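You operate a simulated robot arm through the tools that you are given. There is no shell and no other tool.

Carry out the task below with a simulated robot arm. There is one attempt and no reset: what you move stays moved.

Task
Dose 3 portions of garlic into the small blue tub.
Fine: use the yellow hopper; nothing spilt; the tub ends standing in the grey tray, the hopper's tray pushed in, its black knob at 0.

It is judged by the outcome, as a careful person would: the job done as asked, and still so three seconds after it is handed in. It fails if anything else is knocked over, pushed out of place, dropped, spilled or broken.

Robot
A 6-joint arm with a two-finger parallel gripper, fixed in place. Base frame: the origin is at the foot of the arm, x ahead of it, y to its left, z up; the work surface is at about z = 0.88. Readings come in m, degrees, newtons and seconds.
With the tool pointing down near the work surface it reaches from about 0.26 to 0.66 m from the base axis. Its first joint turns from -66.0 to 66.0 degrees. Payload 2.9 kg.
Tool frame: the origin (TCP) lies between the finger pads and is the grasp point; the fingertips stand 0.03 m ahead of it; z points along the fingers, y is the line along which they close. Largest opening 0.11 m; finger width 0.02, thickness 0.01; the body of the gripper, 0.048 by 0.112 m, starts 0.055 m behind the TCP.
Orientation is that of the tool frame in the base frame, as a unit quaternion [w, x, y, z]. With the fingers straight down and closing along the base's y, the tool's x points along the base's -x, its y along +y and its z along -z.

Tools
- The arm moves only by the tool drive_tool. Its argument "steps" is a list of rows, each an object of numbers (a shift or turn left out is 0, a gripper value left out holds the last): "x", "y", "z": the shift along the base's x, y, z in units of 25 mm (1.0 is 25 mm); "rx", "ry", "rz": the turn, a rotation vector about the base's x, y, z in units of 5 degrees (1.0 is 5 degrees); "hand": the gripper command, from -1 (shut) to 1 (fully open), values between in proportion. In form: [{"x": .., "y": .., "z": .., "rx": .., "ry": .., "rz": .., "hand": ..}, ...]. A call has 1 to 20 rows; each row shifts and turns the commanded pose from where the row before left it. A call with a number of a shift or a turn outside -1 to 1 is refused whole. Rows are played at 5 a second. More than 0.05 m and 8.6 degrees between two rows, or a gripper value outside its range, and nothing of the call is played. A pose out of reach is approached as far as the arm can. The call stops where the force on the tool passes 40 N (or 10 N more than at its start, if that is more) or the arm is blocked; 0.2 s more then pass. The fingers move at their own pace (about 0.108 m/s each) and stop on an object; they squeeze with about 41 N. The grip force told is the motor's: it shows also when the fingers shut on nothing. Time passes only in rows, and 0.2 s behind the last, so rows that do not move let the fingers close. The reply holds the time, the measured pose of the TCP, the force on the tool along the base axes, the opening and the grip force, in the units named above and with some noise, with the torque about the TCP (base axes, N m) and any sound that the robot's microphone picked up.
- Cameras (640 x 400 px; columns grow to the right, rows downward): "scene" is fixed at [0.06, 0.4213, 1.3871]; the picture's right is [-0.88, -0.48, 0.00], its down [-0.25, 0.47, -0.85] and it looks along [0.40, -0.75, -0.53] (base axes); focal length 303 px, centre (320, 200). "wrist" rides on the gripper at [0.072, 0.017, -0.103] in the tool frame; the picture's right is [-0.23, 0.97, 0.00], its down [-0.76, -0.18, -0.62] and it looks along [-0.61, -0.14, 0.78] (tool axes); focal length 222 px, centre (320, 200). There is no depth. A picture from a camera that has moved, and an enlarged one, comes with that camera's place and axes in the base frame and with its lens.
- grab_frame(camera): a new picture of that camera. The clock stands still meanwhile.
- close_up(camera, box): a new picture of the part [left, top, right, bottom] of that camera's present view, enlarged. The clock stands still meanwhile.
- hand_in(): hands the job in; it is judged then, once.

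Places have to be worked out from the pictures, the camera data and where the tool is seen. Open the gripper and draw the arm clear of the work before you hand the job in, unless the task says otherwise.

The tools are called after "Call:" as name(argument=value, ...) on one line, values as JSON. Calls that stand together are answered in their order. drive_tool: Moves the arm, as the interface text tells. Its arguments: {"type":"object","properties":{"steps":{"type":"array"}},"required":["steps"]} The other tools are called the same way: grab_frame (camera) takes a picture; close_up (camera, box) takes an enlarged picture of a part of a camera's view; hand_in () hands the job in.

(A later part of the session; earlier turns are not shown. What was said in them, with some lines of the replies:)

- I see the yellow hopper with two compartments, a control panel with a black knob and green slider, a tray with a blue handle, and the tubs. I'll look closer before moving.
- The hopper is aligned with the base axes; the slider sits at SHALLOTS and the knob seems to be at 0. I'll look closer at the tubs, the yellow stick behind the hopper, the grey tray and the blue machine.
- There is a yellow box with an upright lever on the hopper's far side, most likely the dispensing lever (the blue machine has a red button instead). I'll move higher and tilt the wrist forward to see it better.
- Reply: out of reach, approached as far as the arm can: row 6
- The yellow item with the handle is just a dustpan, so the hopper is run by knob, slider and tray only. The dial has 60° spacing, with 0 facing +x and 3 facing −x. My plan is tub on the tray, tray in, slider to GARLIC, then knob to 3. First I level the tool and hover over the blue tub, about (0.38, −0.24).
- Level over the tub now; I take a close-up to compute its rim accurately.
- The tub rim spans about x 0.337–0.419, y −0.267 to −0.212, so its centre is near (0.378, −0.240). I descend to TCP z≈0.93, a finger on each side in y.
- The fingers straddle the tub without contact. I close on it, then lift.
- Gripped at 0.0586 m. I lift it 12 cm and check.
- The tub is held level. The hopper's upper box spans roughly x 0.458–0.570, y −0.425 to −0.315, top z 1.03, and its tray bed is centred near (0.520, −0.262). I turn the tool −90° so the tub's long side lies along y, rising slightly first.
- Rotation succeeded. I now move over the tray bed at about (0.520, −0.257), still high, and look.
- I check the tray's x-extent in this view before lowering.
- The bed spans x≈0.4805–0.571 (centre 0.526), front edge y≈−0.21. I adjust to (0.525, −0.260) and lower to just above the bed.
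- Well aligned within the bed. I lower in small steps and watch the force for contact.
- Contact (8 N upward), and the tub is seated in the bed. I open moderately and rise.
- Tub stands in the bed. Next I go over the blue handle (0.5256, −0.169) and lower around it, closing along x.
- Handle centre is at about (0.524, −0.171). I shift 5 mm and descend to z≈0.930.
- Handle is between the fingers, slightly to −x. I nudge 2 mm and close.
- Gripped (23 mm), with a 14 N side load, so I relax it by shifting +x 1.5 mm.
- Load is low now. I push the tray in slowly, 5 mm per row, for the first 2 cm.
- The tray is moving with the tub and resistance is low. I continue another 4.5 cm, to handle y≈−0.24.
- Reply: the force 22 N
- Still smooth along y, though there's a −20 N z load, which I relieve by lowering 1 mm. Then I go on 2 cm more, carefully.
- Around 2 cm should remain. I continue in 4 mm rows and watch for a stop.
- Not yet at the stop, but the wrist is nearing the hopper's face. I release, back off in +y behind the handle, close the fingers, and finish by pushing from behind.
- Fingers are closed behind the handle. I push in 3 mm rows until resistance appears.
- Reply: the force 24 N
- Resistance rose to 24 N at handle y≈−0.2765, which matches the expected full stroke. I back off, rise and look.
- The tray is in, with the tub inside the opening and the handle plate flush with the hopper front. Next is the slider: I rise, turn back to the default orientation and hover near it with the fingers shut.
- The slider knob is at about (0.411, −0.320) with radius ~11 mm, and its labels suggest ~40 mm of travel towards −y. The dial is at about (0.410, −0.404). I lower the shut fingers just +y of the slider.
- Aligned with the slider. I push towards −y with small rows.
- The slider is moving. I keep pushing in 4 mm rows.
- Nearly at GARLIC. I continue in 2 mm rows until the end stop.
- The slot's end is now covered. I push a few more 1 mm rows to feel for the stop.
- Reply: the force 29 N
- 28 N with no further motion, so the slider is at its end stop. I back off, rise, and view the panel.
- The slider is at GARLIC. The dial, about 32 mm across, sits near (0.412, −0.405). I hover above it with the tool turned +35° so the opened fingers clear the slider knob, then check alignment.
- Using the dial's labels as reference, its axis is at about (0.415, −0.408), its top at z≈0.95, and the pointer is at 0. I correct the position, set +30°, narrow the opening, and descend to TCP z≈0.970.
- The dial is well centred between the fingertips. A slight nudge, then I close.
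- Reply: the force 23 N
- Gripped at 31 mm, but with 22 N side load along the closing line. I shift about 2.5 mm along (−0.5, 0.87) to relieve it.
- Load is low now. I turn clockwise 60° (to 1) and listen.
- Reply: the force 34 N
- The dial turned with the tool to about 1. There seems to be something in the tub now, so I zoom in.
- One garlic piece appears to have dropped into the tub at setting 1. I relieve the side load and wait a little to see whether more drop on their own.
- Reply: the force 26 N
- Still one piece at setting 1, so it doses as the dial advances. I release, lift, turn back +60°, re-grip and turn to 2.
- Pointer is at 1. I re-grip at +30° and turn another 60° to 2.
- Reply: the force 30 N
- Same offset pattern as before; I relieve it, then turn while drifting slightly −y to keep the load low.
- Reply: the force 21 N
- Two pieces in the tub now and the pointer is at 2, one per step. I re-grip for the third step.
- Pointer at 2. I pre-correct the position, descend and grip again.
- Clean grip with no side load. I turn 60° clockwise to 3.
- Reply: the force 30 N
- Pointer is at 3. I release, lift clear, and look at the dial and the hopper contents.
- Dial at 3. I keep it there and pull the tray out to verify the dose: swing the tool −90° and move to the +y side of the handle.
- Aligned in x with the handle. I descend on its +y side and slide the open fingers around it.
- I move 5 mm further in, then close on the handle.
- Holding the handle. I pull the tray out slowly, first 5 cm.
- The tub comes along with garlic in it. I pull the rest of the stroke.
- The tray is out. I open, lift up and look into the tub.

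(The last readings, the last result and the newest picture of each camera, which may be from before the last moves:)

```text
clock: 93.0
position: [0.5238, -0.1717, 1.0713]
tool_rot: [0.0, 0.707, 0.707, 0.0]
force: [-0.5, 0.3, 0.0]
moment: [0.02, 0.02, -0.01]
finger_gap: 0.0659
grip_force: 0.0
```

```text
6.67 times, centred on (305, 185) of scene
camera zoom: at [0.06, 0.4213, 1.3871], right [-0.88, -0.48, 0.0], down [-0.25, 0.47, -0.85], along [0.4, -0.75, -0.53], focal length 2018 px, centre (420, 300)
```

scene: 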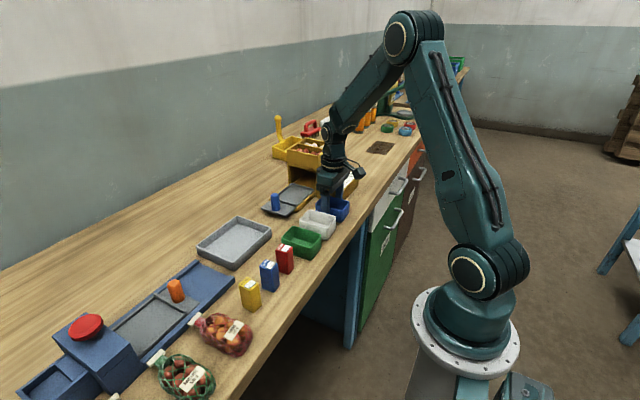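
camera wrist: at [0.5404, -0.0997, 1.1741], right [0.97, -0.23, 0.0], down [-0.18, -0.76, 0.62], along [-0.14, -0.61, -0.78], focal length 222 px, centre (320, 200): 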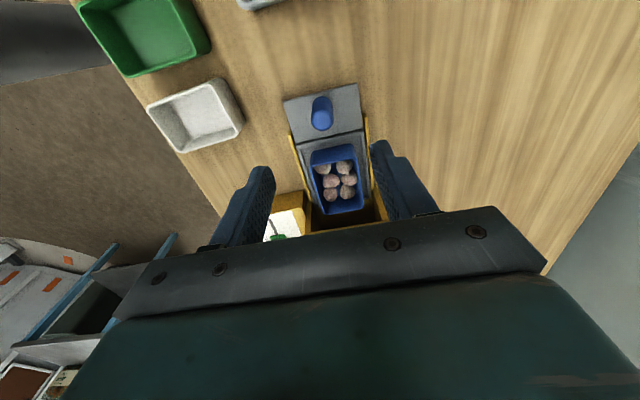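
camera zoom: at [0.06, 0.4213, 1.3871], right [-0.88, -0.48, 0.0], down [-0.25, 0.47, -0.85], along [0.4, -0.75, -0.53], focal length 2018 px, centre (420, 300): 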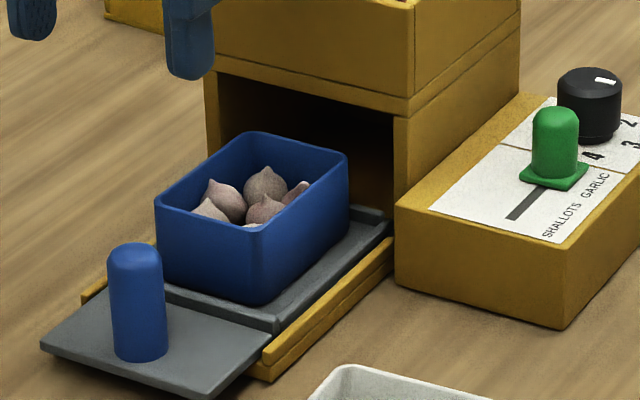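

Call:
close_up(camera="wrist", box=[290, 130, 390, 225])

```text
4.21 times, centred on (340, 178) of wrist
camera zoom: at [0.5404, -0.0997, 1.1741], right [0.97, -0.23, 0.0], down [-0.18, -0.76, 0.62], along [-0.14, -0.61, -0.78], focal length 935 px, centre (236, 295)
```

zoom: 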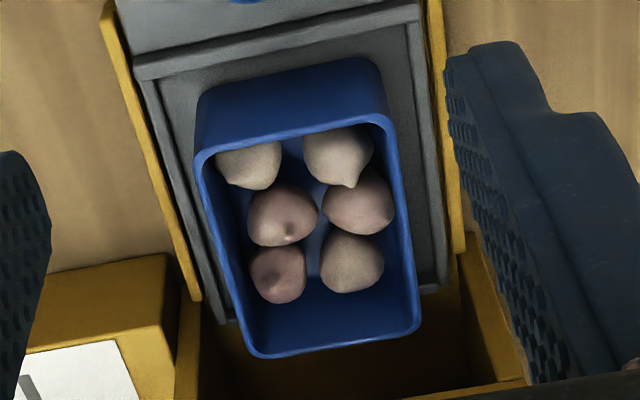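

Six garlic pieces lie in the tub after three dial steps, i.e. presumably two pieces per portion. I inspect the tub and the hopper interior more closely for anything spilt.

Call:
close_up(camera="wrist", box=[305, 140, 375, 220])

Call:
close_up(camera="scene", box=[280, 165, 320, 200])

Call:
close_up(camera="scene", box=[280, 125, 340, 175])

```text
5.00 times, centred on (340, 180) of wrist
camera zoom: at [0.5404, -0.0997, 1.1741], right [0.97, -0.23, 0.0], down [-0.18, -0.76, 0.62], along [-0.14, -0.61, -0.78], focal length 1111 px, centre (220, 300)
```

zoom: 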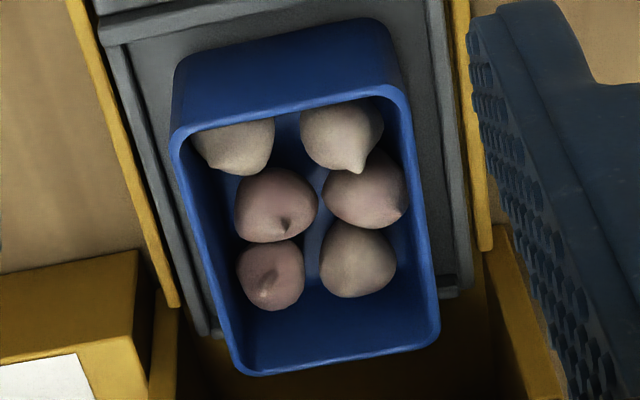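

```text
11.43 times, centred on (300, 182) of scene
camera zoom: at [0.06, 0.4213, 1.3871], right [-0.88, -0.48, 0.0], down [-0.25, 0.47, -0.85], along [0.4, -0.75, -0.53], focal length 3460 px, centre (549, 400)
```

zoom: 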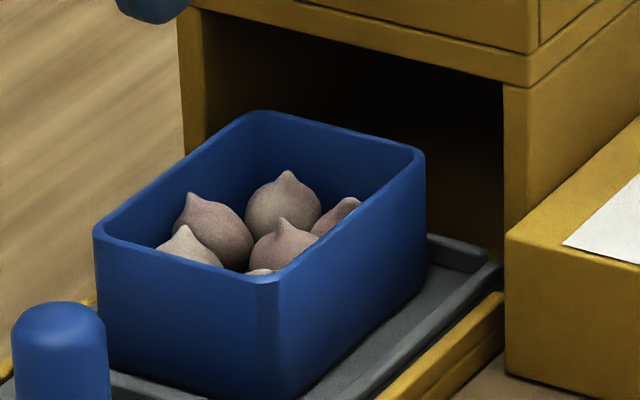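

```text
8.00 times, centred on (310, 150) of scene
camera zoom: at [0.06, 0.4213, 1.3871], right [-0.88, -0.48, 0.0], down [-0.25, 0.47, -0.85], along [0.4, -0.75, -0.53], focal length 2422 px, centre (400, 600)
```

zoom: 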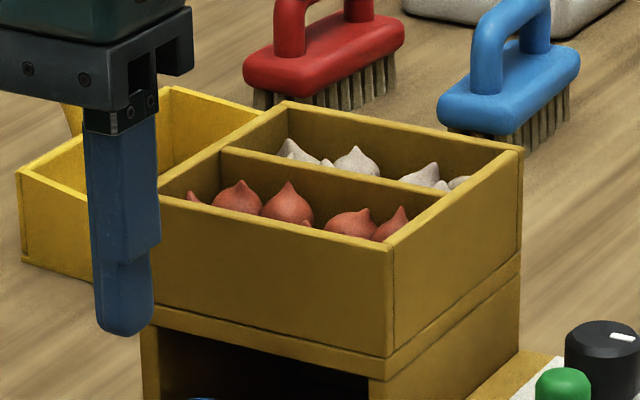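

The pieces are one batch of garlic with natural colour variation, and nothing is spilt. The tub rim spans x 0.499–0.554, y −0.309 to −0.231. I hover over it, slightly forward of centre, and look before gripping.

Call:
drive_tool(steps=[{"y": -0.95, "x": 0.1, "hand": 0.4}, {"y": -0.95}, {"y": -0.95}, {"y": -0.9}, {"z": -1}, {"z": -1}, {}])

Call:
grab_frame(camera="wrist")

Call:
close_up(camera="scene", box=[240, 110, 360, 220])

```text
clock: 94.6
position: [0.5268, -0.2637, 1.0187]
tool_rot: [0.001, 0.707, 0.707, -0.002]
force: [0.1, -0.9, 0.3]
moment: [0.05, 0.03, -0.03]
finger_gap: 0.0771
grip_force: 0.0
```

```text
taken
camera wrist: at [0.5441, -0.1918, 1.1212], right [0.97, -0.23, 0.0], down [-0.18, -0.76, 0.62], along [-0.14, -0.61, -0.78], focal length 222 px, centre (320, 200)
```

wrist: 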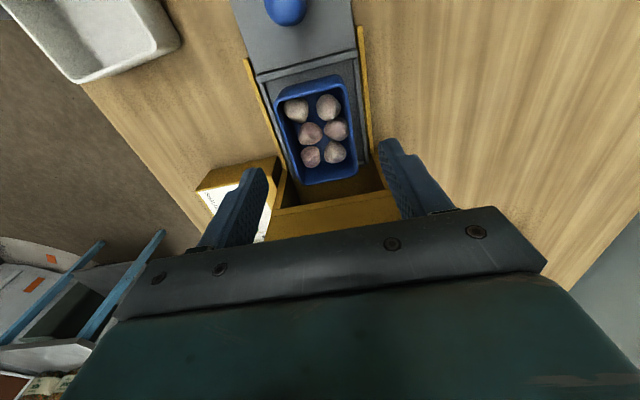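

```text
3.64 times, centred on (300, 165) of scene
camera zoom: at [0.06, 0.4213, 1.3871], right [-0.88, -0.48, 0.0], down [-0.25, 0.47, -0.85], along [0.4, -0.75, -0.53], focal length 1101 px, centre (393, 327)
```

zoom: 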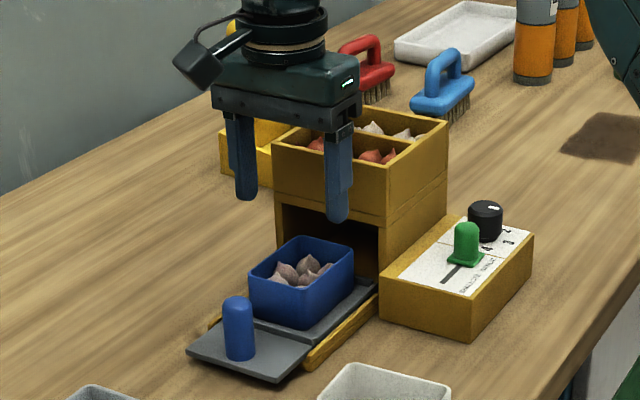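

Aligned. I descend around the tub to z≈0.944 and grip.

Call:
drive_tool(steps=[{"z": -0.8}, {"z": -0.8}, {"z": -0.7}, {"z": -0.4}, {"z": -0.25}, {}, {"hand": -1}, {}, {}, {}])

Call:
close_up(camera="scene", box=[240, 110, 360, 220])

```text
clock: 96.8
position: [0.5267, -0.2636, 0.9445]
tool_rot: [0.0, 0.707, 0.707, 0.0]
force: [1.3, 0.1, 0.6]
moment: [0.02, 0.0, 0.01]
finger_gap: 0.0594
grip_force: 40.7
```

```text
3.64 times, centred on (300, 165) of scene
camera zoom: at [0.06, 0.4213, 1.3871], right [-0.88, -0.48, 0.0], down [-0.25, 0.47, -0.85], along [0.4, -0.75, -0.53], focal length 1101 px, centre (393, 327)
```

zoom: 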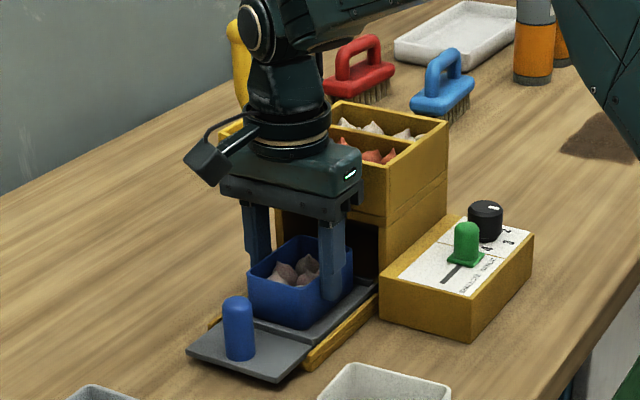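

Gripped at 59 mm. I lift 9 mm, move 2.5 cm away from the hopper mouth, then lift higher smoothly.

Call:
drive_tool(steps=[{"z": 0.18}, {"z": 0.2}, {"y": 0.25}, {"y": 0.4}, {"y": 0.35}, {"z": 0.3}, {"z": 0.6}, {"z": 0.8}, {"z": 0.8}, {"z": 0.8}, {"z": 0.5}, {"z": 0.2}, {}])

Call:
grab_frame(camera="wrist")

Call:
grab_frame(camera="scene")

```text
clock: 99.6
position: [0.5269, -0.2382, 1.0547]
tool_rot: [0.0, 0.707, 0.708, 0.0]
force: [-0.2, 0.5, -2.0]
moment: [0.0, -0.01, -0.02]
finger_gap: 0.059
grip_force: 40.8
```

```text
taken
camera wrist: at [0.5446, -0.1669, 1.1566], right [0.97, -0.23, 0.0], down [-0.18, -0.76, 0.62], along [-0.14, -0.61, -0.78], focal length 222 px, centre (320, 200)
```

wrist: 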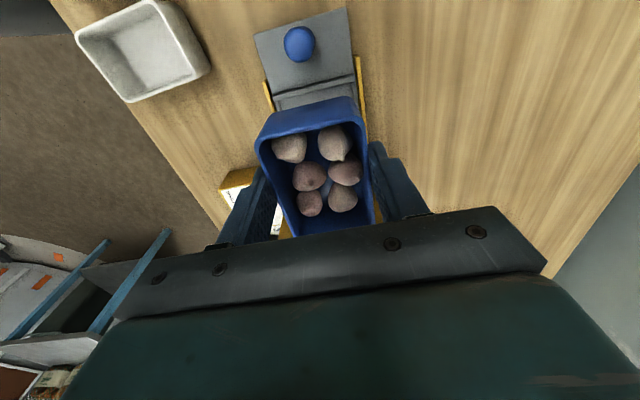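

```text
taken
```

scene: 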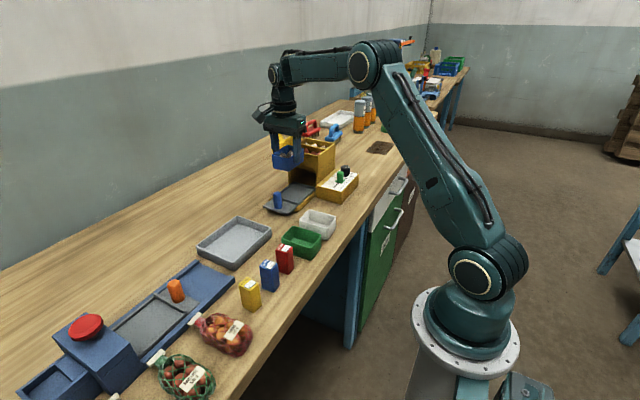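

The tub is held level with all six pieces. I carry it over to the grey tray (centre ≈ (0.524, 0.0)).

Call:
drive_tool(steps=[{"y": 0.3}, {"y": 0.6}, {"y": 0.75}, {"y": 0.75}, {"y": 0.75}, {"y": 0.75}, {"y": 0.75}, {"y": 0.75}, {"y": 0.75}, {"y": 0.75}, {"y": 0.75}, {"y": 0.75}, {"y": 0.75}, {"y": 0.4}, {"y": 0.15}, {}])

Call:
grab_frame(camera="wrist")

Call:
close_up(camera="scene", box=[170, 130, 330, 290])

```text
clock: 103.0
position: [0.5273, 0.0039, 1.0523]
tool_rot: [0.0, 0.707, 0.707, -0.001]
force: [0.1, 1.1, -2.3]
moment: [-0.01, 0.01, 0.0]
finger_gap: 0.059
grip_force: 41.6
```

```text
taken
camera wrist: at [0.5442, 0.0762, 1.1552], right [0.97, -0.23, 0.0], down [-0.18, -0.76, 0.62], along [-0.14, -0.61, -0.78], focal length 222 px, centre (320, 200)
```

wrist: 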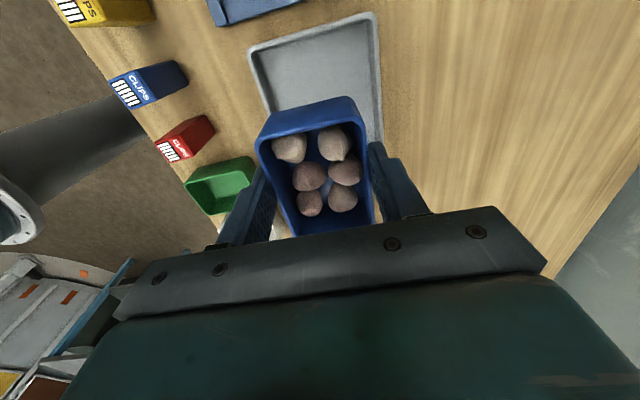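

```text
2.50 times, centred on (250, 210) of scene
camera zoom: at [0.06, 0.4213, 1.3871], right [-0.88, -0.48, 0.0], down [-0.25, 0.47, -0.85], along [0.4, -0.75, -0.53], focal length 757 px, centre (495, 175)
```

zoom: 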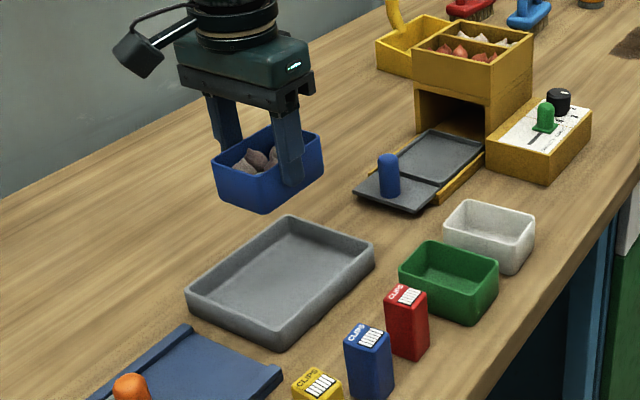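

The tray is beneath, tub centred over it. I lower to just above the floor of the tray.

Call:
drive_tool(steps=[{"z": -0.4}, {"z": -0.8}, {"z": -0.8}, {"z": -0.8}, {"z": -0.6}, {"z": -0.4}, {}])

Call:
close_up(camera="scene", box=[180, 180, 300, 280])

Call:
grab_frame(camera="wrist")

```text
clock: 104.6
position: [0.527, 0.0051, 0.96]
tool_rot: [0.0, 0.707, 0.707, 0.0]
force: [0.0, -0.1, -0.9]
moment: [0.0, -0.01, 0.0]
finger_gap: 0.0593
grip_force: 40.7
```

```text
4.00 times, centred on (240, 230) of scene
camera zoom: at [0.06, 0.4213, 1.3871], right [-0.88, -0.48, 0.0], down [-0.25, 0.47, -0.85], along [0.4, -0.75, -0.53], focal length 1211 px, centre (640, 80)
```

zoom: 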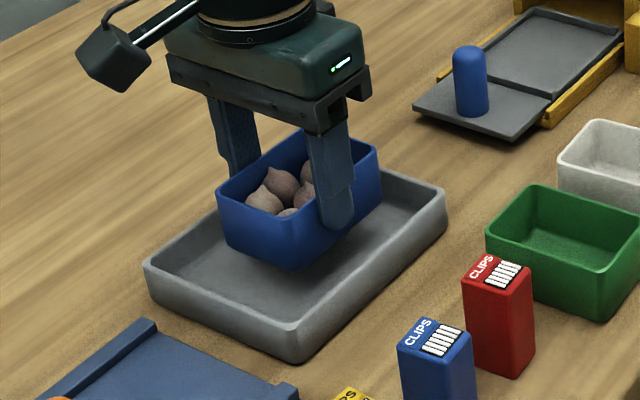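

```text
taken
camera wrist: at [0.5448, 0.0768, 1.0627], right [0.97, -0.23, 0.0], down [-0.18, -0.76, 0.62], along [-0.14, -0.61, -0.78], focal length 222 px, centre (320, 200)
```

wrist: 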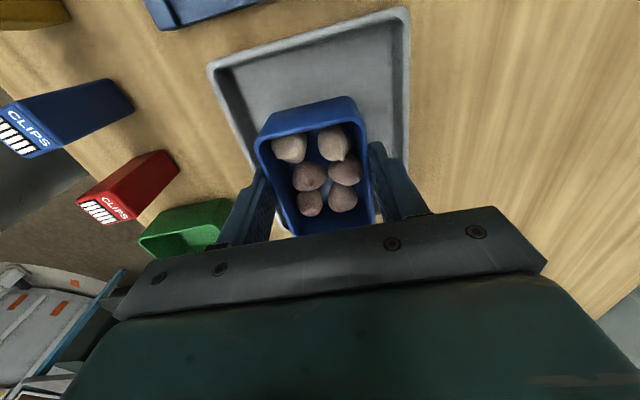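

Centred over the tray interior. I lower in 2.5 mm rows until contact.

Call:
drive_tool(steps=[{"z": -0.15}, {"z": -0.15}, {"z": -0.15}, {"z": -0.15}, {"z": -0.1}, {}])

```text
clock: 106.0
position: [0.5267, 0.004, 0.942]
tool_rot: [-0.001, 0.707, 0.707, 0.0]
force: [-0.4, 0.3, -1.3]
moment: [0.03, 0.0, 0.01]
finger_gap: 0.059
grip_force: 40.4
```

Call:
drive_tool(steps=[{"z": -0.08}, {"z": -0.08}, {"z": -0.08}, {}])

Call:
close_up(camera="scene", box=[180, 180, 300, 280])

```text
clock: 107.0
position: [0.5272, 0.0048, 0.9368]
tool_rot: [0.0, 0.707, 0.707, 0.0]
force: [0.5, 0.2, -1.8]
moment: [0.02, 0.01, 0.01]
finger_gap: 0.0591
grip_force: 41.0
```

```text
4.00 times, centred on (240, 230) of scene
camera zoom: at [0.06, 0.4213, 1.3871], right [-0.88, -0.48, 0.0], down [-0.25, 0.47, -0.85], along [0.4, -0.75, -0.53], focal length 1211 px, centre (640, 80)
```

zoom: 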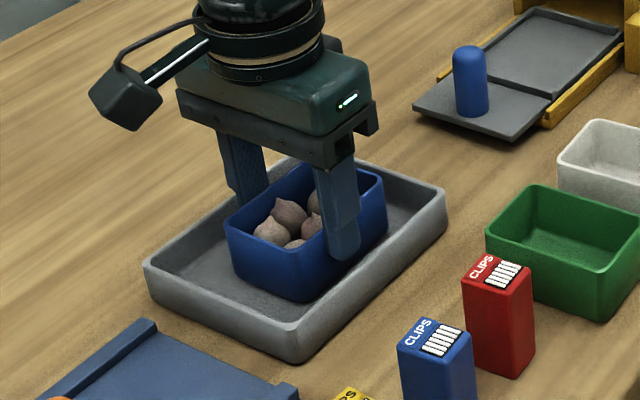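

Almost down, no contact force yet; I lower a few more millimetres.

Call:
drive_tool(steps=[{"z": -0.06}, {"z": -0.06}, {}])

```text
clock: 107.8
position: [0.5272, 0.0043, 0.9337]
tool_rot: [0.001, 0.707, 0.708, 0.0]
force: [-2.5, 1.9, 9.9]
moment: [-0.15, 0.39, -0.09]
finger_gap: 0.0593
grip_force: 40.7
```

Contact at 10 N, so the tub stands on the tray. I open gently and lift away.

Call:
drive_tool(steps=[{"hand": 0.2}, {"hand": 0.35}, {}, {"z": 0.3}, {"z": 0.7}, {"z": 1}, {"z": 1}, {"z": 1}, {"z": 1}, {"z": 1}, {}])

Call:
close_up(camera="scene", box=[180, 180, 300, 280])

Call:
grab_frame(camera="wrist")

```text
clock: 110.2
position: [0.5315, 0.0045, 1.083]
tool_rot: [0.0, 0.707, 0.707, -0.001]
force: [0.7, 0.2, 0.0]
moment: [-0.01, 0.0, 0.02]
finger_gap: 0.0743
grip_force: 0.1
```

```text
4.00 times, centred on (240, 230) of scene
camera zoom: at [0.06, 0.4213, 1.3871], right [-0.88, -0.48, 0.0], down [-0.25, 0.47, -0.85], along [0.4, -0.75, -0.53], focal length 1211 px, centre (640, 80)
```

zoom: 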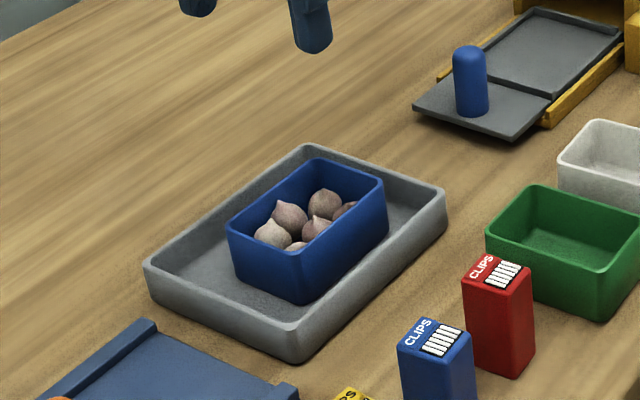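

```text
taken
camera wrist: at [0.5484, 0.076, 1.1848], right [0.97, -0.23, 0.0], down [-0.18, -0.76, 0.62], along [-0.14, -0.61, -0.78], focal length 222 px, centre (320, 200)
```

wrist: 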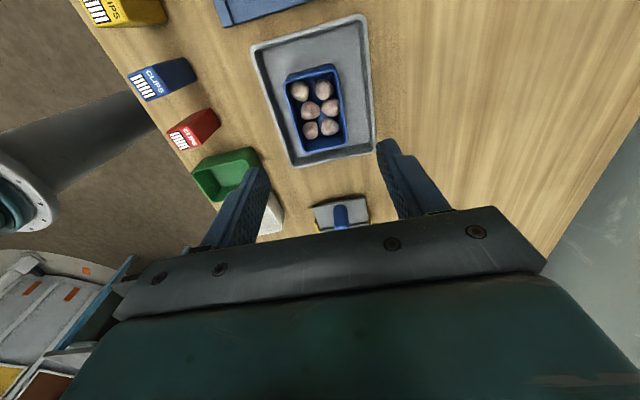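

The tub stands in the grey tray with all six pieces. Next I return the dial to 0: travel back to the dial, turning the tool +60° so it ends at −30° from default.

Call:
drive_tool(steps=[{"z": 0.5, "y": -0.5, "x": -0.3}, {"z": 0.3, "y": -1, "x": -0.3}, {"y": -1, "x": -0.3}, {"y": -1, "x": -0.3}, {"y": -1, "x": -0.3, "rz": 1}, {"y": -1, "x": -0.3, "rz": 1}, {"y": -1, "x": -0.3, "rz": 1}, {"y": -1, "x": -0.3, "rz": 1}, {"y": -1, "x": -0.3, "rz": 1}, {"y": -1, "x": -0.3, "rz": 1}, {"y": -1, "x": -0.3, "rz": 1}, {"y": -1, "x": -0.3, "rz": 1}, {"y": -1, "x": -0.3, "rz": 1}, {"y": -1, "x": -0.3, "rz": 1}, {"y": -1, "x": -0.3, "rz": 1}, {"y": -1, "x": -0.1, "rz": 1}, {"y": -1, "hand": -0.164}, {}])

Call:
close_up(camera="wrist", box=[180, 40, 440, 230])

```text
clock: 114.0
position: [0.4108, -0.4091, 1.1037]
tool_rot: [0.0, 0.258, 0.966, 0.0]
force: [-1.0, 0.0, 0.8]
moment: [0.0, 0.01, 0.0]
finger_gap: 0.0461
grip_force: 0.0
```

```text
2.11 times, centred on (310, 135) of wrist
camera zoom: at [0.3564, -0.3594, 1.2048], right [0.68, 0.73, 0.0], down [0.57, -0.53, 0.62], along [0.46, -0.43, -0.78], focal length 468 px, centre (341, 337)
```

zoom: 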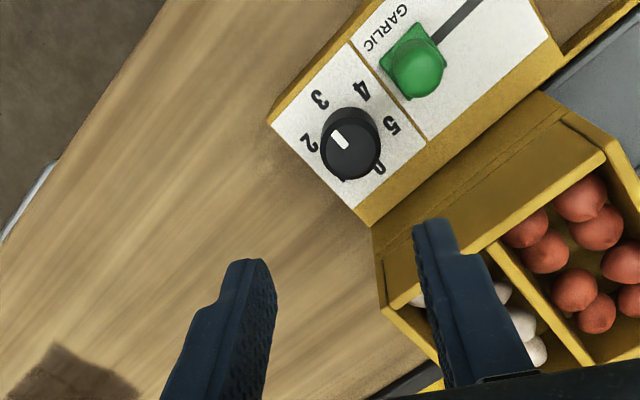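

Dial is still at 3. I correct the position and descend around it, then grip.

Call:
drive_tool(steps=[{"x": 0.2, "y": 0.06, "z": -0.8}, {"z": -1}, {"z": -1}, {"z": -0.9}, {}])

Call:
close_up(camera="wrist", box=[220, 80, 440, 240])

```text
clock: 115.2
position: [0.417, -0.4064, 1.0092]
tool_rot: [0.0, 0.259, 0.966, 0.0]
force: [-0.2, 0.0, -0.1]
moment: [0.05, -0.02, 0.06]
finger_gap: 0.046
grip_force: 0.2
```

```text
2.50 times, centred on (330, 160) of wrist
camera zoom: at [0.362, -0.3562, 1.1113], right [0.68, 0.73, 0.0], down [0.57, -0.53, 0.62], along [0.46, -0.43, -0.78], focal length 555 px, centre (295, 300)
```

zoom: 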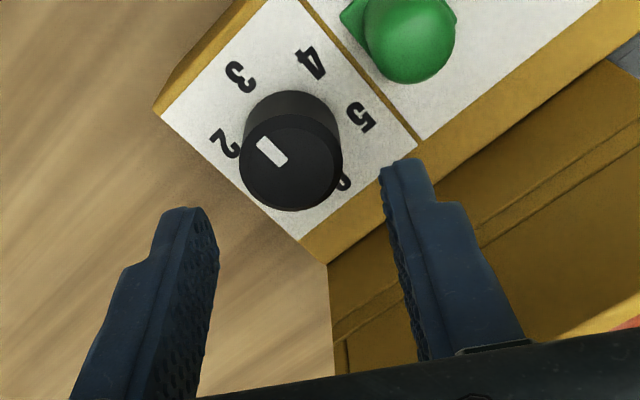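

Call:
drive_tool(steps=[{"y": -0.05, "z": -0.6}, {"z": -0.6}, {"z": -0.36}, {"hand": -1}, {}, {}, {}])

```text
clock: 116.8
position: [0.4165, -0.4079, 0.9704]
tool_rot: [0.0, 0.26, 0.965, 0.0]
force: [-10.6, -16.9, -3.4]
moment: [-0.88, -0.47, -0.01]
finger_gap: 0.0312
grip_force: 45.3
```

Gripped. I ease the 20 N load and turn counter-clockwise 60° (to 2), drifting slightly +y.

Call:
drive_tool(steps=[{"x": -0.04, "y": -0.07}, {}, {"rz": 1, "y": 0.012}, {"rz": 1, "y": 0.012}, {"rz": 1, "y": 0.012}, {"rz": 1, "y": 0.012}, {"rz": 1, "y": 0.012}, {"rz": 1, "y": 0.012}, {"rz": 1, "y": 0.012}, {"rz": 1, "y": 0.012}, {"rz": 1, "y": 0.012}, {"rz": 1, "y": 0.012}, {"rz": 1, "y": 0.012}, {"rz": 1, "y": 0.012}, {}])

Call:
close_up(camera="scene", box=[260, 130, 360, 220])

Call:
close_up(camera="wrist", box=[220, 80, 440, 240])

```text
clock: 120.0
position: [0.4155, -0.4075, 0.9701]
tool_rot: [0.001, -0.26, 0.966, 0.001]
force: [-3.8, 10.8, -12.8]
moment: [-0.04, 0.37, -0.03]
finger_gap: 0.0312
grip_force: 44.7
```

```text
4.44 times, centred on (310, 175) of scene
camera zoom: at [0.0601, 0.4214, 1.3871], right [-0.88, -0.48, 0.0], down [-0.25, 0.47, -0.85], along [0.4, -0.75, -0.53], focal length 1346 px, centre (364, 311)
```

zoom: 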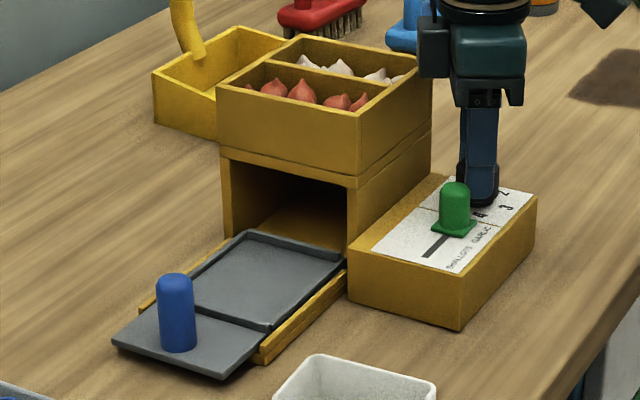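

```text
2.50 times, centred on (330, 160) of wrist
camera zoom: at [0.3449, -0.4288, 1.0725], right [-0.29, 0.96, 0.0], down [0.75, 0.23, 0.62], along [0.6, 0.18, -0.78], focal length 555 px, centre (295, 300)
```

zoom: 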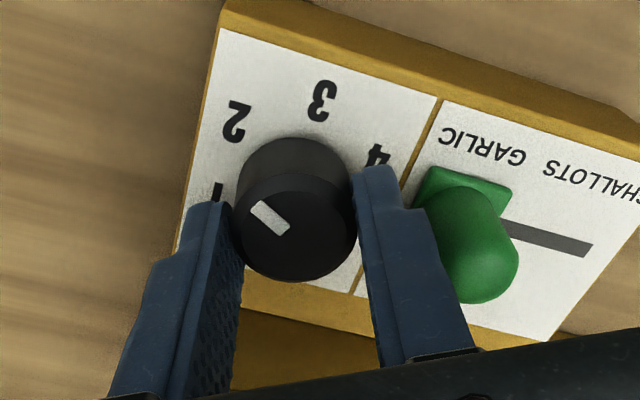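

Dial back at 2, and nothing dropped. I release, lift, turn the tool back −60°, and re-grip for the next step.

Call:
drive_tool(steps=[{"hand": -0.164}, {}, {"z": 0.4}, {"z": 0.6}, {"z": 0.4, "rz": -1}, {"rz": -1}, {"rz": -1}, {"rz": -1}, {"rz": -1}, {"rz": -1}, {"rz": -1}, {"rz": -1}, {"rz": -1}, {"rz": -1}, {"rz": -1}, {"rz": -1}, {}])

Call:
close_up(camera="wrist", box=[220, 80, 440, 240])

```text
clock: 123.6
position: [0.4168, -0.4071, 1.006]
tool_rot: [0.0, 0.259, 0.966, 0.0]
force: [-1.0, 0.2, 0.6]
moment: [-0.01, 0.01, 0.0]
finger_gap: 0.0461
grip_force: 0.0
```

```text
2.50 times, centred on (330, 160) of wrist
camera zoom: at [0.3626, -0.3563, 1.1088], right [0.68, 0.73, 0.0], down [0.57, -0.54, 0.62], along [0.45, -0.43, -0.78], focal length 555 px, centre (295, 300)
```

zoom: 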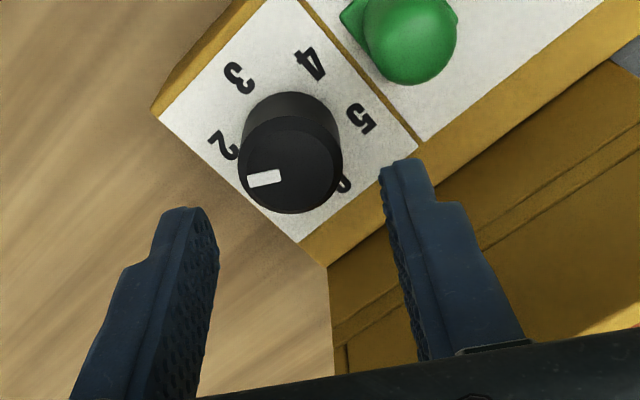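

Pointer at 2. I descend with a small pre-correction, grip, and turn to 1.

Call:
drive_tool(steps=[{"x": -0.04, "y": -0.1, "z": -0.6}, {"z": -0.5}, {"z": -0.34}, {"hand": -1}, {}, {}, {}])

Call:
drive_tool(steps=[{"rz": 1, "y": 0.012}, {"rz": 1, "y": 0.012}, {"rz": 1, "y": 0.012}, {"rz": 1, "y": 0.012}, {"rz": 1, "y": 0.012}, {"rz": 1, "y": 0.012}, {"rz": 1, "y": 0.012}, {"rz": 1, "y": 0.012}, {"rz": 1, "y": 0.012}, {"rz": 1, "y": 0.012}, {"rz": 1, "y": 0.012}, {"rz": 1, "y": 0.012}, {}])

Call:
close_up(camera="scene", box=[260, 130, 360, 220])

Call:
close_up(camera="wrist", box=[220, 80, 440, 240])

```text
clock: 125.2
position: [0.4159, -0.4084, 0.971]
tool_rot: [0.0, 0.256, 0.967, 0.001]
force: [10.2, 24.1, 7.0]
moment: [0.63, 0.27, -0.03]
finger_gap: 0.0316
grip_force: 45.3
```

```text
clock: 128.0
position: [0.4158, -0.4057, 0.9715]
tool_rot: [0.002, -0.26, 0.966, -0.002]
force: [13.3, 7.2, 23.4]
moment: [0.55, -0.27, 0.03]
finger_gap: 0.0318
grip_force: 44.7
```

```text
4.44 times, centred on (310, 175) of scene
camera zoom: at [0.06, 0.4218, 1.387], right [-0.88, -0.48, 0.0], down [-0.25, 0.47, -0.85], along [0.4, -0.75, -0.53], focal length 1346 px, centre (364, 311)
```

zoom: 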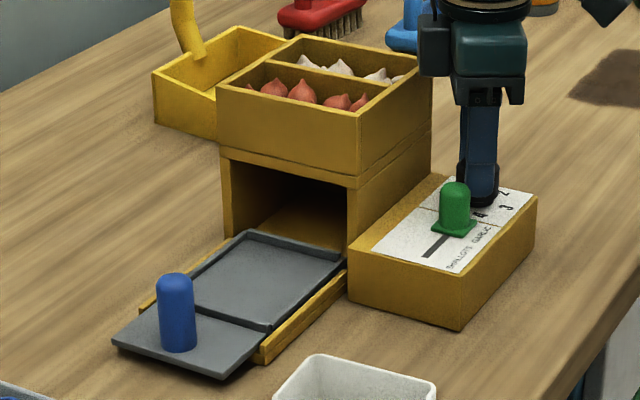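

```text
2.50 times, centred on (330, 160) of wrist
camera zoom: at [0.3445, -0.4283, 1.0739], right [-0.29, 0.96, 0.0], down [0.75, 0.23, 0.62], along [0.6, 0.18, -0.78], focal length 555 px, centre (295, 300)
```

zoom: 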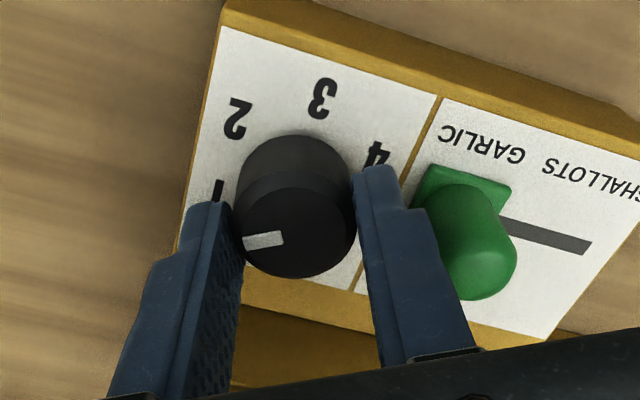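

Dial at 1, still nothing dropped. One more re-grip for the final step to 0.

Call:
drive_tool(steps=[{"hand": -0.164}, {}, {"z": 0.4}, {"z": 0.6}, {"z": 0.4, "rz": -1}, {"rz": -1}, {"rz": -1}, {"rz": -1}, {"rz": -1}, {"rz": -1}, {"rz": -1}, {"rz": -1}, {"rz": -1}, {"rz": -1}, {"rz": -1}, {"rz": -1}, {}])

Call:
close_up(camera="wrist", box=[220, 80, 440, 240])

```text
clock: 131.6
position: [0.4155, -0.4057, 1.0046]
tool_rot: [0.0, 0.258, 0.966, -0.001]
force: [-0.5, 0.5, 0.3]
moment: [0.0, 0.0, -0.02]
finger_gap: 0.0456
grip_force: 0.0
```

```text
2.50 times, centred on (330, 160) of wrist
camera zoom: at [0.3611, -0.3557, 1.1072], right [0.68, 0.73, 0.0], down [0.57, -0.54, 0.62], along [0.45, -0.43, -0.78], focal length 555 px, centre (295, 300)
```

zoom: 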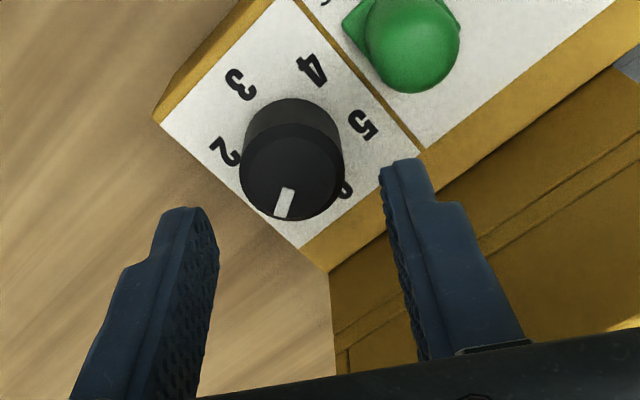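

Call:
drive_tool(steps=[{"x": 0.02, "y": -0.11, "z": -0.6}, {"z": -0.5}, {"z": -0.28}, {"hand": -1}, {}, {}, {}])

Call:
drive_tool(steps=[{"rz": 1, "y": 0.012}, {"rz": 1, "y": 0.012}, {"rz": 1, "y": 0.012}, {"rz": 1, "y": 0.012}, {"rz": 1, "y": 0.012}, {"rz": 1, "y": 0.012}, {"rz": 1, "y": 0.012}, {"rz": 1, "y": 0.012}, {"rz": 1, "y": 0.012}, {"rz": 1, "y": 0.012}, {"rz": 1}, {"rz": 1}, {}])

Call:
close_up(camera="wrist", box=[220, 80, 440, 240])

Call:
close_up(camera="scene", box=[260, 130, 360, 220])

```text
clock: 133.2
position: [0.4169, -0.4069, 0.9697]
tool_rot: [0.0, 0.257, 0.966, 0.0]
force: [7.7, 10.9, 2.3]
moment: [0.39, 0.02, -0.04]
finger_gap: 0.0314
grip_force: 45.1
```

```text
clock: 136.0
position: [0.4171, -0.4062, 0.9693]
tool_rot: [0.001, -0.259, 0.966, -0.002]
force: [19.6, -8.3, -12.0]
moment: [0.05, -0.13, 0.06]
finger_gap: 0.0314
grip_force: 45.0
```

```text
2.50 times, centred on (330, 160) of wrist
camera zoom: at [0.3454, -0.4278, 1.0725], right [-0.29, 0.96, 0.0], down [0.75, 0.23, 0.62], along [0.6, 0.18, -0.78], focal length 555 px, centre (295, 300)
```

zoom: 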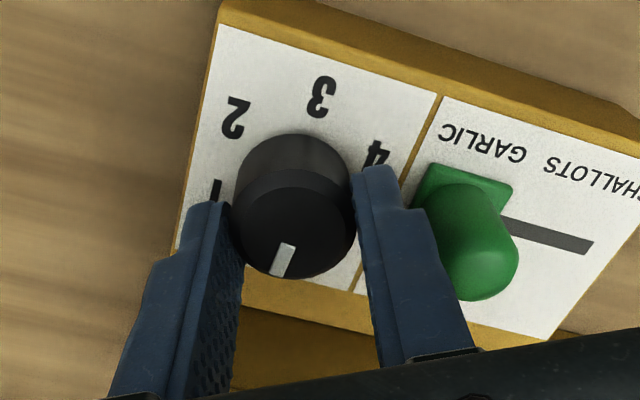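

```text
4.44 times, centred on (310, 175) of scene
camera zoom: at [0.0607, 0.4209, 1.3872], right [-0.88, -0.48, 0.0], down [-0.25, 0.47, -0.85], along [0.4, -0.75, -0.53], focal length 1346 px, centre (364, 311)
```

zoom: 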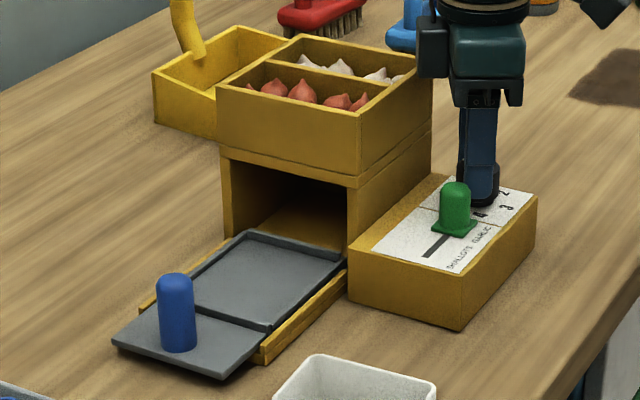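

The pointer matches the initial 0 direction. I release, lift clear and verify.

Call:
drive_tool(steps=[{"hand": -0.164}, {}, {"z": 0.4}, {"z": 0.8}, {"z": 1}, {"z": 1}, {"z": 1, "rz": -1}, {"z": 1, "rz": -1}, {"rz": -1}, {"rz": -1}, {"rz": -1}, {"rz": -1}, {}])

Call:
close_up(camera="wrist", box=[260, 30, 430, 150])

Call:
close_up(camera="scene", box=[310, 150, 370, 205])

```text
clock: 138.8
position: [0.4156, -0.405, 1.1001]
tool_rot: [0.0, 0.001, 1.0, 0.0]
force: [0.0, -0.5, 0.0]
moment: [0.01, -0.01, -0.03]
finger_gap: 0.0459
grip_force: 0.1
```

```text
3.33 times, centred on (345, 90) of wrist
camera zoom: at [0.3428, -0.3883, 1.2029], right [0.23, 0.97, 0.0], down [0.76, -0.18, 0.62], along [0.61, -0.14, -0.78], focal length 740 px, centre (237, 567)
```

zoom: 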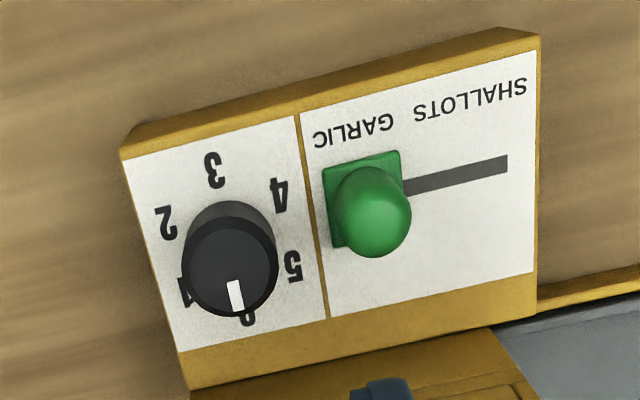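

```text
7.27 times, centred on (340, 178) of scene
camera zoom: at [0.06, 0.4213, 1.3871], right [-0.88, -0.48, 0.0], down [-0.25, 0.47, -0.85], along [0.4, -0.75, -0.53], focal length 2202 px, centre (174, 364)
```

zoom: 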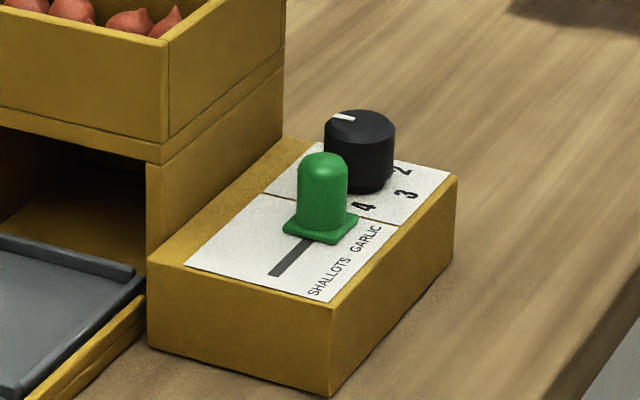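

Dial is at 0, as at the start. Next I push the empty hopper tray in: swing to −90° and go to the +y side of its handle with fingers shut.

Call:
drive_tool(steps=[{"y": 0.8, "rz": -1, "hand": -1}, {"y": 0.8, "rz": -1}, {"y": 0.8, "rz": -1}, {"y": 0.8, "rz": -1}, {"y": 0.8, "x": 0.3, "rz": -1}, {"y": 0.8, "x": 0.4, "rz": -1}, {"y": 0.8, "x": 0.4, "rz": -1}, {"y": 0.8, "x": 0.4, "rz": -1}, {"y": 0.8, "x": 0.4, "rz": -1}, {"y": 0.8, "x": 0.4, "rz": -1}, {"y": 0.8, "x": 0.4, "rz": -1}, {"y": 0.8, "x": 0.4, "rz": -1}, {"y": 0.8, "x": 0.4, "rz": -1}, {"y": 0.5, "x": 0.4, "rz": -1}, {"x": 0.4, "rz": -1}, {"x": 0.1, "rz": -1}, {"rz": -1}, {"rz": -1}, {}])

Call:
grab_frame(camera="wrist")

```text
clock: 142.8
position: [0.525, -0.1342, 1.0997]
tool_rot: [0.0, 0.708, 0.706, 0.0]
force: [-0.4, -0.4, -0.7]
moment: [-0.02, 0.04, -0.01]
finger_gap: 0.0
grip_force: 37.8
```

```text
taken
camera wrist: at [0.5421, -0.0615, 1.2028], right [0.97, -0.23, 0.0], down [-0.18, -0.76, 0.62], along [-0.14, -0.61, -0.78], focal length 222 px, centre (320, 200)
```

wrist: 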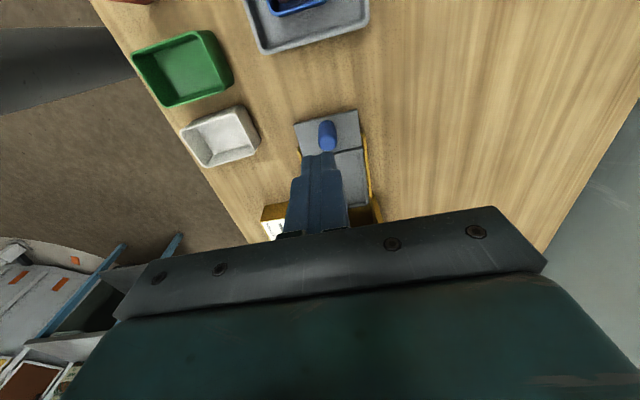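

Handle at (0.525, −0.1755). I descend behind it and push slowly.

Call:
drive_tool(steps=[{"z": -1}, {"z": -1}, {"z": -1}, {"z": -1}, {"z": -1}, {"z": -1}, {"z": -0.8}, {"y": -0.3}, {"y": -0.2}, {"y": -0.2}, {}])

Call:
close_up(camera="scene", box=[240, 120, 360, 230])

```text
clock: 145.2
position: [0.5255, -0.1511, 0.9298]
tool_rot: [0.0, 0.707, 0.707, 0.0]
force: [-0.4, 0.8, 0.2]
moment: [0.01, 0.0, 0.01]
finger_gap: 0.0
grip_force: 37.7
```

```text
3.64 times, centred on (300, 175) of scene
camera zoom: at [0.06, 0.4213, 1.3871], right [-0.88, -0.48, 0.0], down [-0.25, 0.47, -0.85], along [0.4, -0.75, -0.53], focal length 1101 px, centre (393, 291)
```

zoom: 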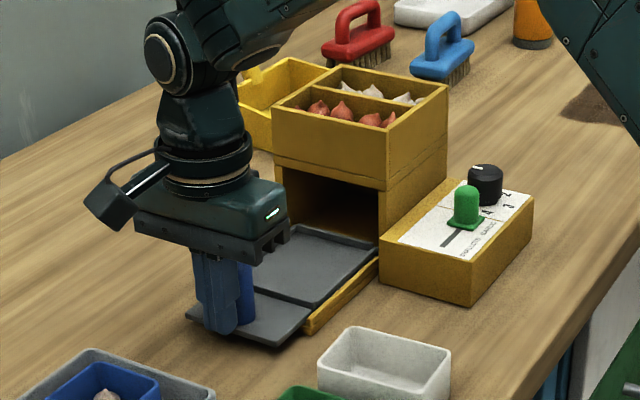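

Positioned behind the handle. I push in 6 mm rows for most of the stroke.

Call:
drive_tool(steps=[{"y": -0.24}, {"y": -0.24}, {"y": -0.24}, {"y": -0.24}, {"y": -0.24}, {"y": -0.24}, {"y": -0.24}, {"y": -0.24}, {"y": -0.24}, {"y": -0.24}, {"y": -0.24}, {"y": -0.24}, {"y": -0.24}, {"y": -0.24}, {"y": -0.24}, {}])

Call:
close_up(camera="scene", box=[240, 110, 360, 220])

```text
clock: 148.6
position: [0.5245, -0.2407, 0.9304]
tool_rot: [-0.001, 0.707, 0.707, 0.0]
force: [0.1, 0.8, 0.4]
moment: [-0.01, 0.01, 0.0]
finger_gap: 0.0
grip_force: 38.0
```

```text
3.64 times, centred on (300, 165) of scene
camera zoom: at [0.06, 0.4213, 1.3871], right [-0.88, -0.48, 0.0], down [-0.25, 0.47, -0.85], along [0.4, -0.75, -0.53], focal length 1101 px, centre (393, 327)
```

zoom: 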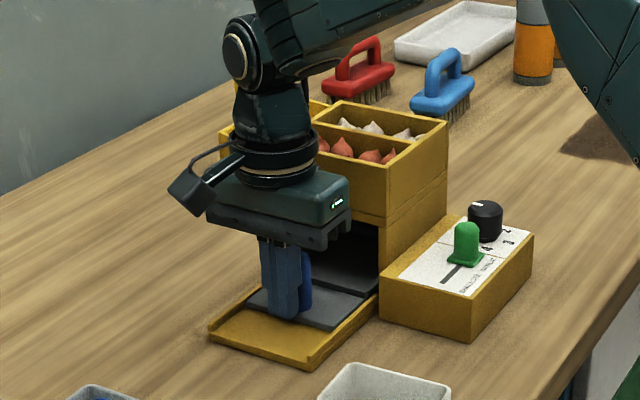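

Last 15 mm: small rows until the stop at TCP y≈−0.255.

Call:
drive_tool(steps=[{"y": -0.16}, {"y": -0.16}, {"y": -0.12}, {"y": -0.1}, {"y": -0.1}, {"y": -0.08}, {}])

```text
clock: 150.2
position: [0.5255, -0.2559, 0.9296]
tool_rot: [-0.002, 0.705, 0.709, 0.0]
force: [-7.3, 28.7, 1.5]
moment: [-0.3, -0.08, -0.15]
finger_gap: 0.0
grip_force: 37.8
```

Firm stop at 29 N, the same place as before, so the tray is fully in. I back off, rise and open the gripper well clear.

Call:
drive_tool(steps=[{"y": 0.4}, {"y": 0.6}, {"y": 0.5, "z": 0.5}, {"z": 1}, {"z": 1}, {"z": 1}, {"z": 1}, {"z": 1}, {"z": 1, "x": -0.8}, {"z": 1, "x": -0.8}, {"x": -0.8}, {"x": -0.8}, {"x": -0.8}, {"x": -0.8, "hand": 1}, {}, {}])

Call:
grab_frame(camera="scene")

Call:
close_up(camera="scene", box=[250, 110, 370, 220])

Call:
close_up(camera="scene", box=[180, 190, 350, 300])

Call:
grab_frame(camera="wrist")

```text
clock: 153.6
position: [0.4049, -0.2215, 1.1178]
tool_rot: [0.0, 0.707, 0.707, 0.0]
force: [-0.1, -0.3, -0.7]
moment: [0.0, -0.02, -0.03]
finger_gap: 0.11
grip_force: 0.1
```

```text
taken
```

scene: 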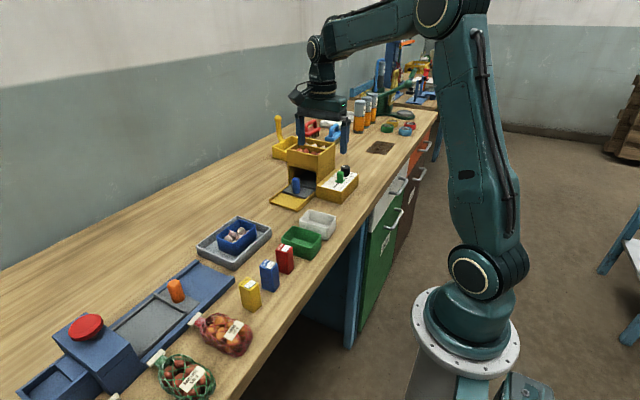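

```text
3.64 times, centred on (310, 165) of scene
camera zoom: at [0.06, 0.4213, 1.3871], right [-0.88, -0.48, 0.0], down [-0.25, 0.47, -0.85], along [0.4, -0.75, -0.53], focal length 1101 px, centre (356, 327)
```

zoom: 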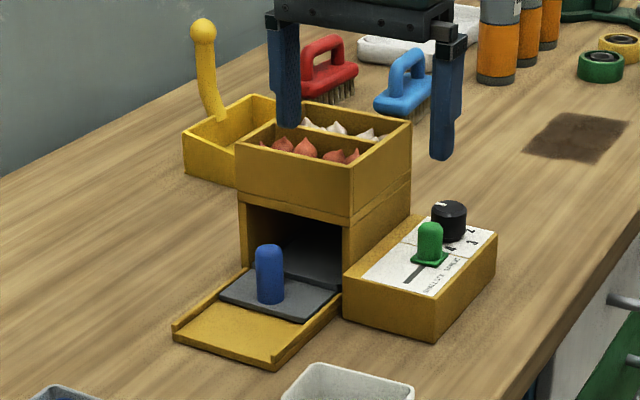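

```text
3.64 times, centred on (265, 245) of scene
camera zoom: at [0.06, 0.4213, 1.3871], right [-0.88, -0.48, 0.0], down [-0.25, 0.47, -0.85], along [0.4, -0.75, -0.53], focal length 1101 px, centre (520, 36)
```

zoom: 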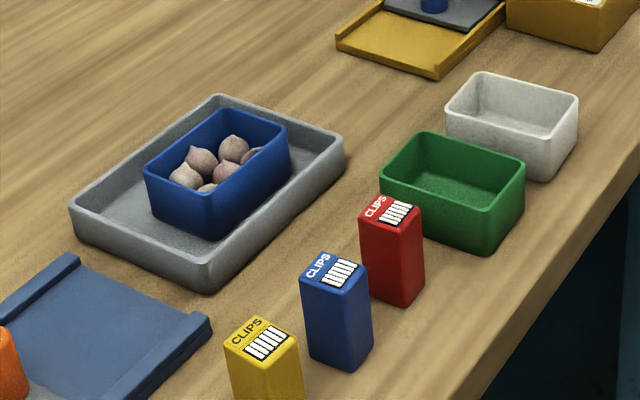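

```text
taken
camera wrist: at [0.4212, -0.1493, 1.2201], right [0.97, -0.23, 0.0], down [-0.18, -0.76, 0.62], along [-0.14, -0.61, -0.78], focal length 222 px, centre (320, 200)
```

wrist: 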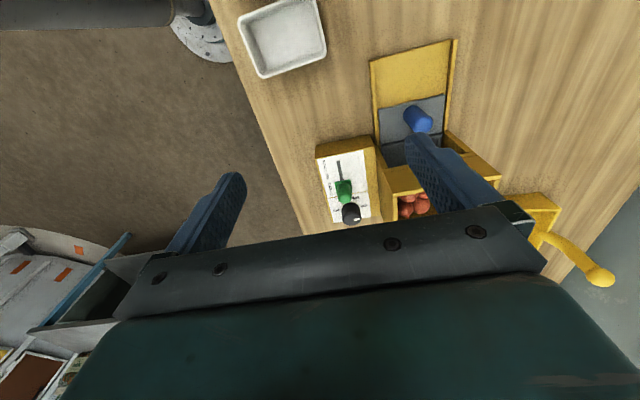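

Everything appears in place; I check once more inside the hopper mouth for stray pieces.

Call:
close_up(camera="scene", box=[285, 155, 325, 190])

Call:
close_up(camera="wrist", box=[310, 90, 470, 230])

```text
11.43 times, centred on (305, 172) of scene
camera zoom: at [0.06, 0.4213, 1.3871], right [-0.88, -0.48, 0.0], down [-0.25, 0.47, -0.85], along [0.4, -0.75, -0.53], focal length 3460 px, centre (491, 514)
```

zoom: 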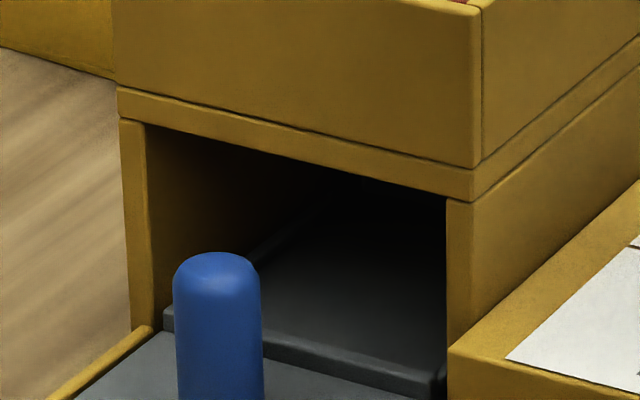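

```text
2.86 times, centred on (390, 160) of wrist
camera zoom: at [0.4212, -0.1493, 1.2201], right [0.97, -0.23, 0.0], down [-0.18, -0.76, 0.62], along [-0.14, -0.61, -0.78], focal length 635 px, centre (120, 314)
```

zoom: 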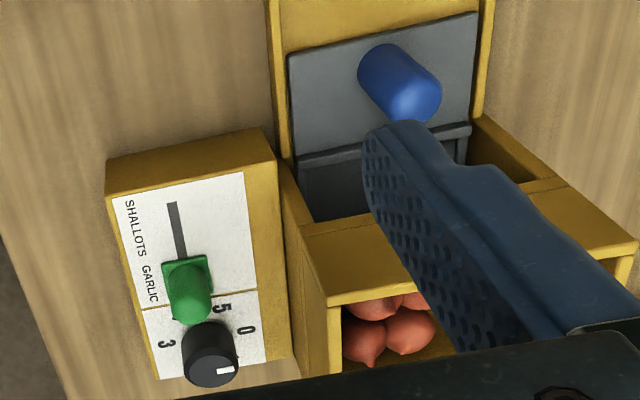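

The hopper tray is empty and pushed in, the dial is at 0, and the tub stands in the grey tray. I draw the arm a little further clear, then hand in.

Call:
drive_tool(steps=[{"z": 1, "x": -0.3, "y": 0.5}, {"z": 1, "x": -0.3, "y": 0.5}, {"z": 1, "x": -0.3, "y": 0.5}, {"z": 1}, {}, {}])

Call:
grab_frame(camera="scene")

```text
clock: 155.0
position: [0.3848, -0.1852, 1.219]
tool_rot: [0.0, 0.707, 0.707, 0.0]
force: [0.0, 0.2, 0.4]
moment: [0.02, 0.02, -0.01]
finger_gap: 0.1101
grip_force: 0.0
```

```text
taken
```

scene: 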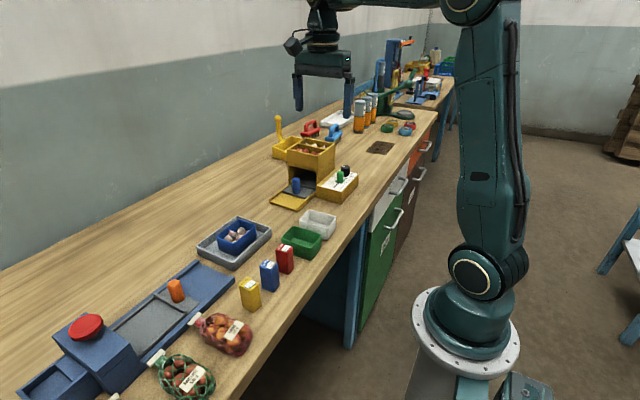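

The arm is clear, the gripper open and the scene tidy, so I hand the job in.

Call:
hand_in()

```text
The job is handed in.
```

I dosed garlic from the yellow hopper by turning its knob to 3, and handed the job in. The small blue tub holds six pieces. I took that as three portions of two, but I couldn't confirm the portion size.

- **Dose:** I set the slider to GARLIC and turned the knob one step at a time with the tub inside. I couldn't see how many pieces fell at each step. If the hopper instead drops as many pieces as the number it stops at (1, then 2, then 3), six would be too many.
- **Tub:** it stands in the separate grey tray on the bench, with all six pieces in it.
- **Hopper:** its tray is pushed in to the stop and empty, and the black knob is back at 0. The slider is still at GARLIC.
- **Spills and other items:** I saw nothing spilt in the last pictures, and nothing else looked moved.
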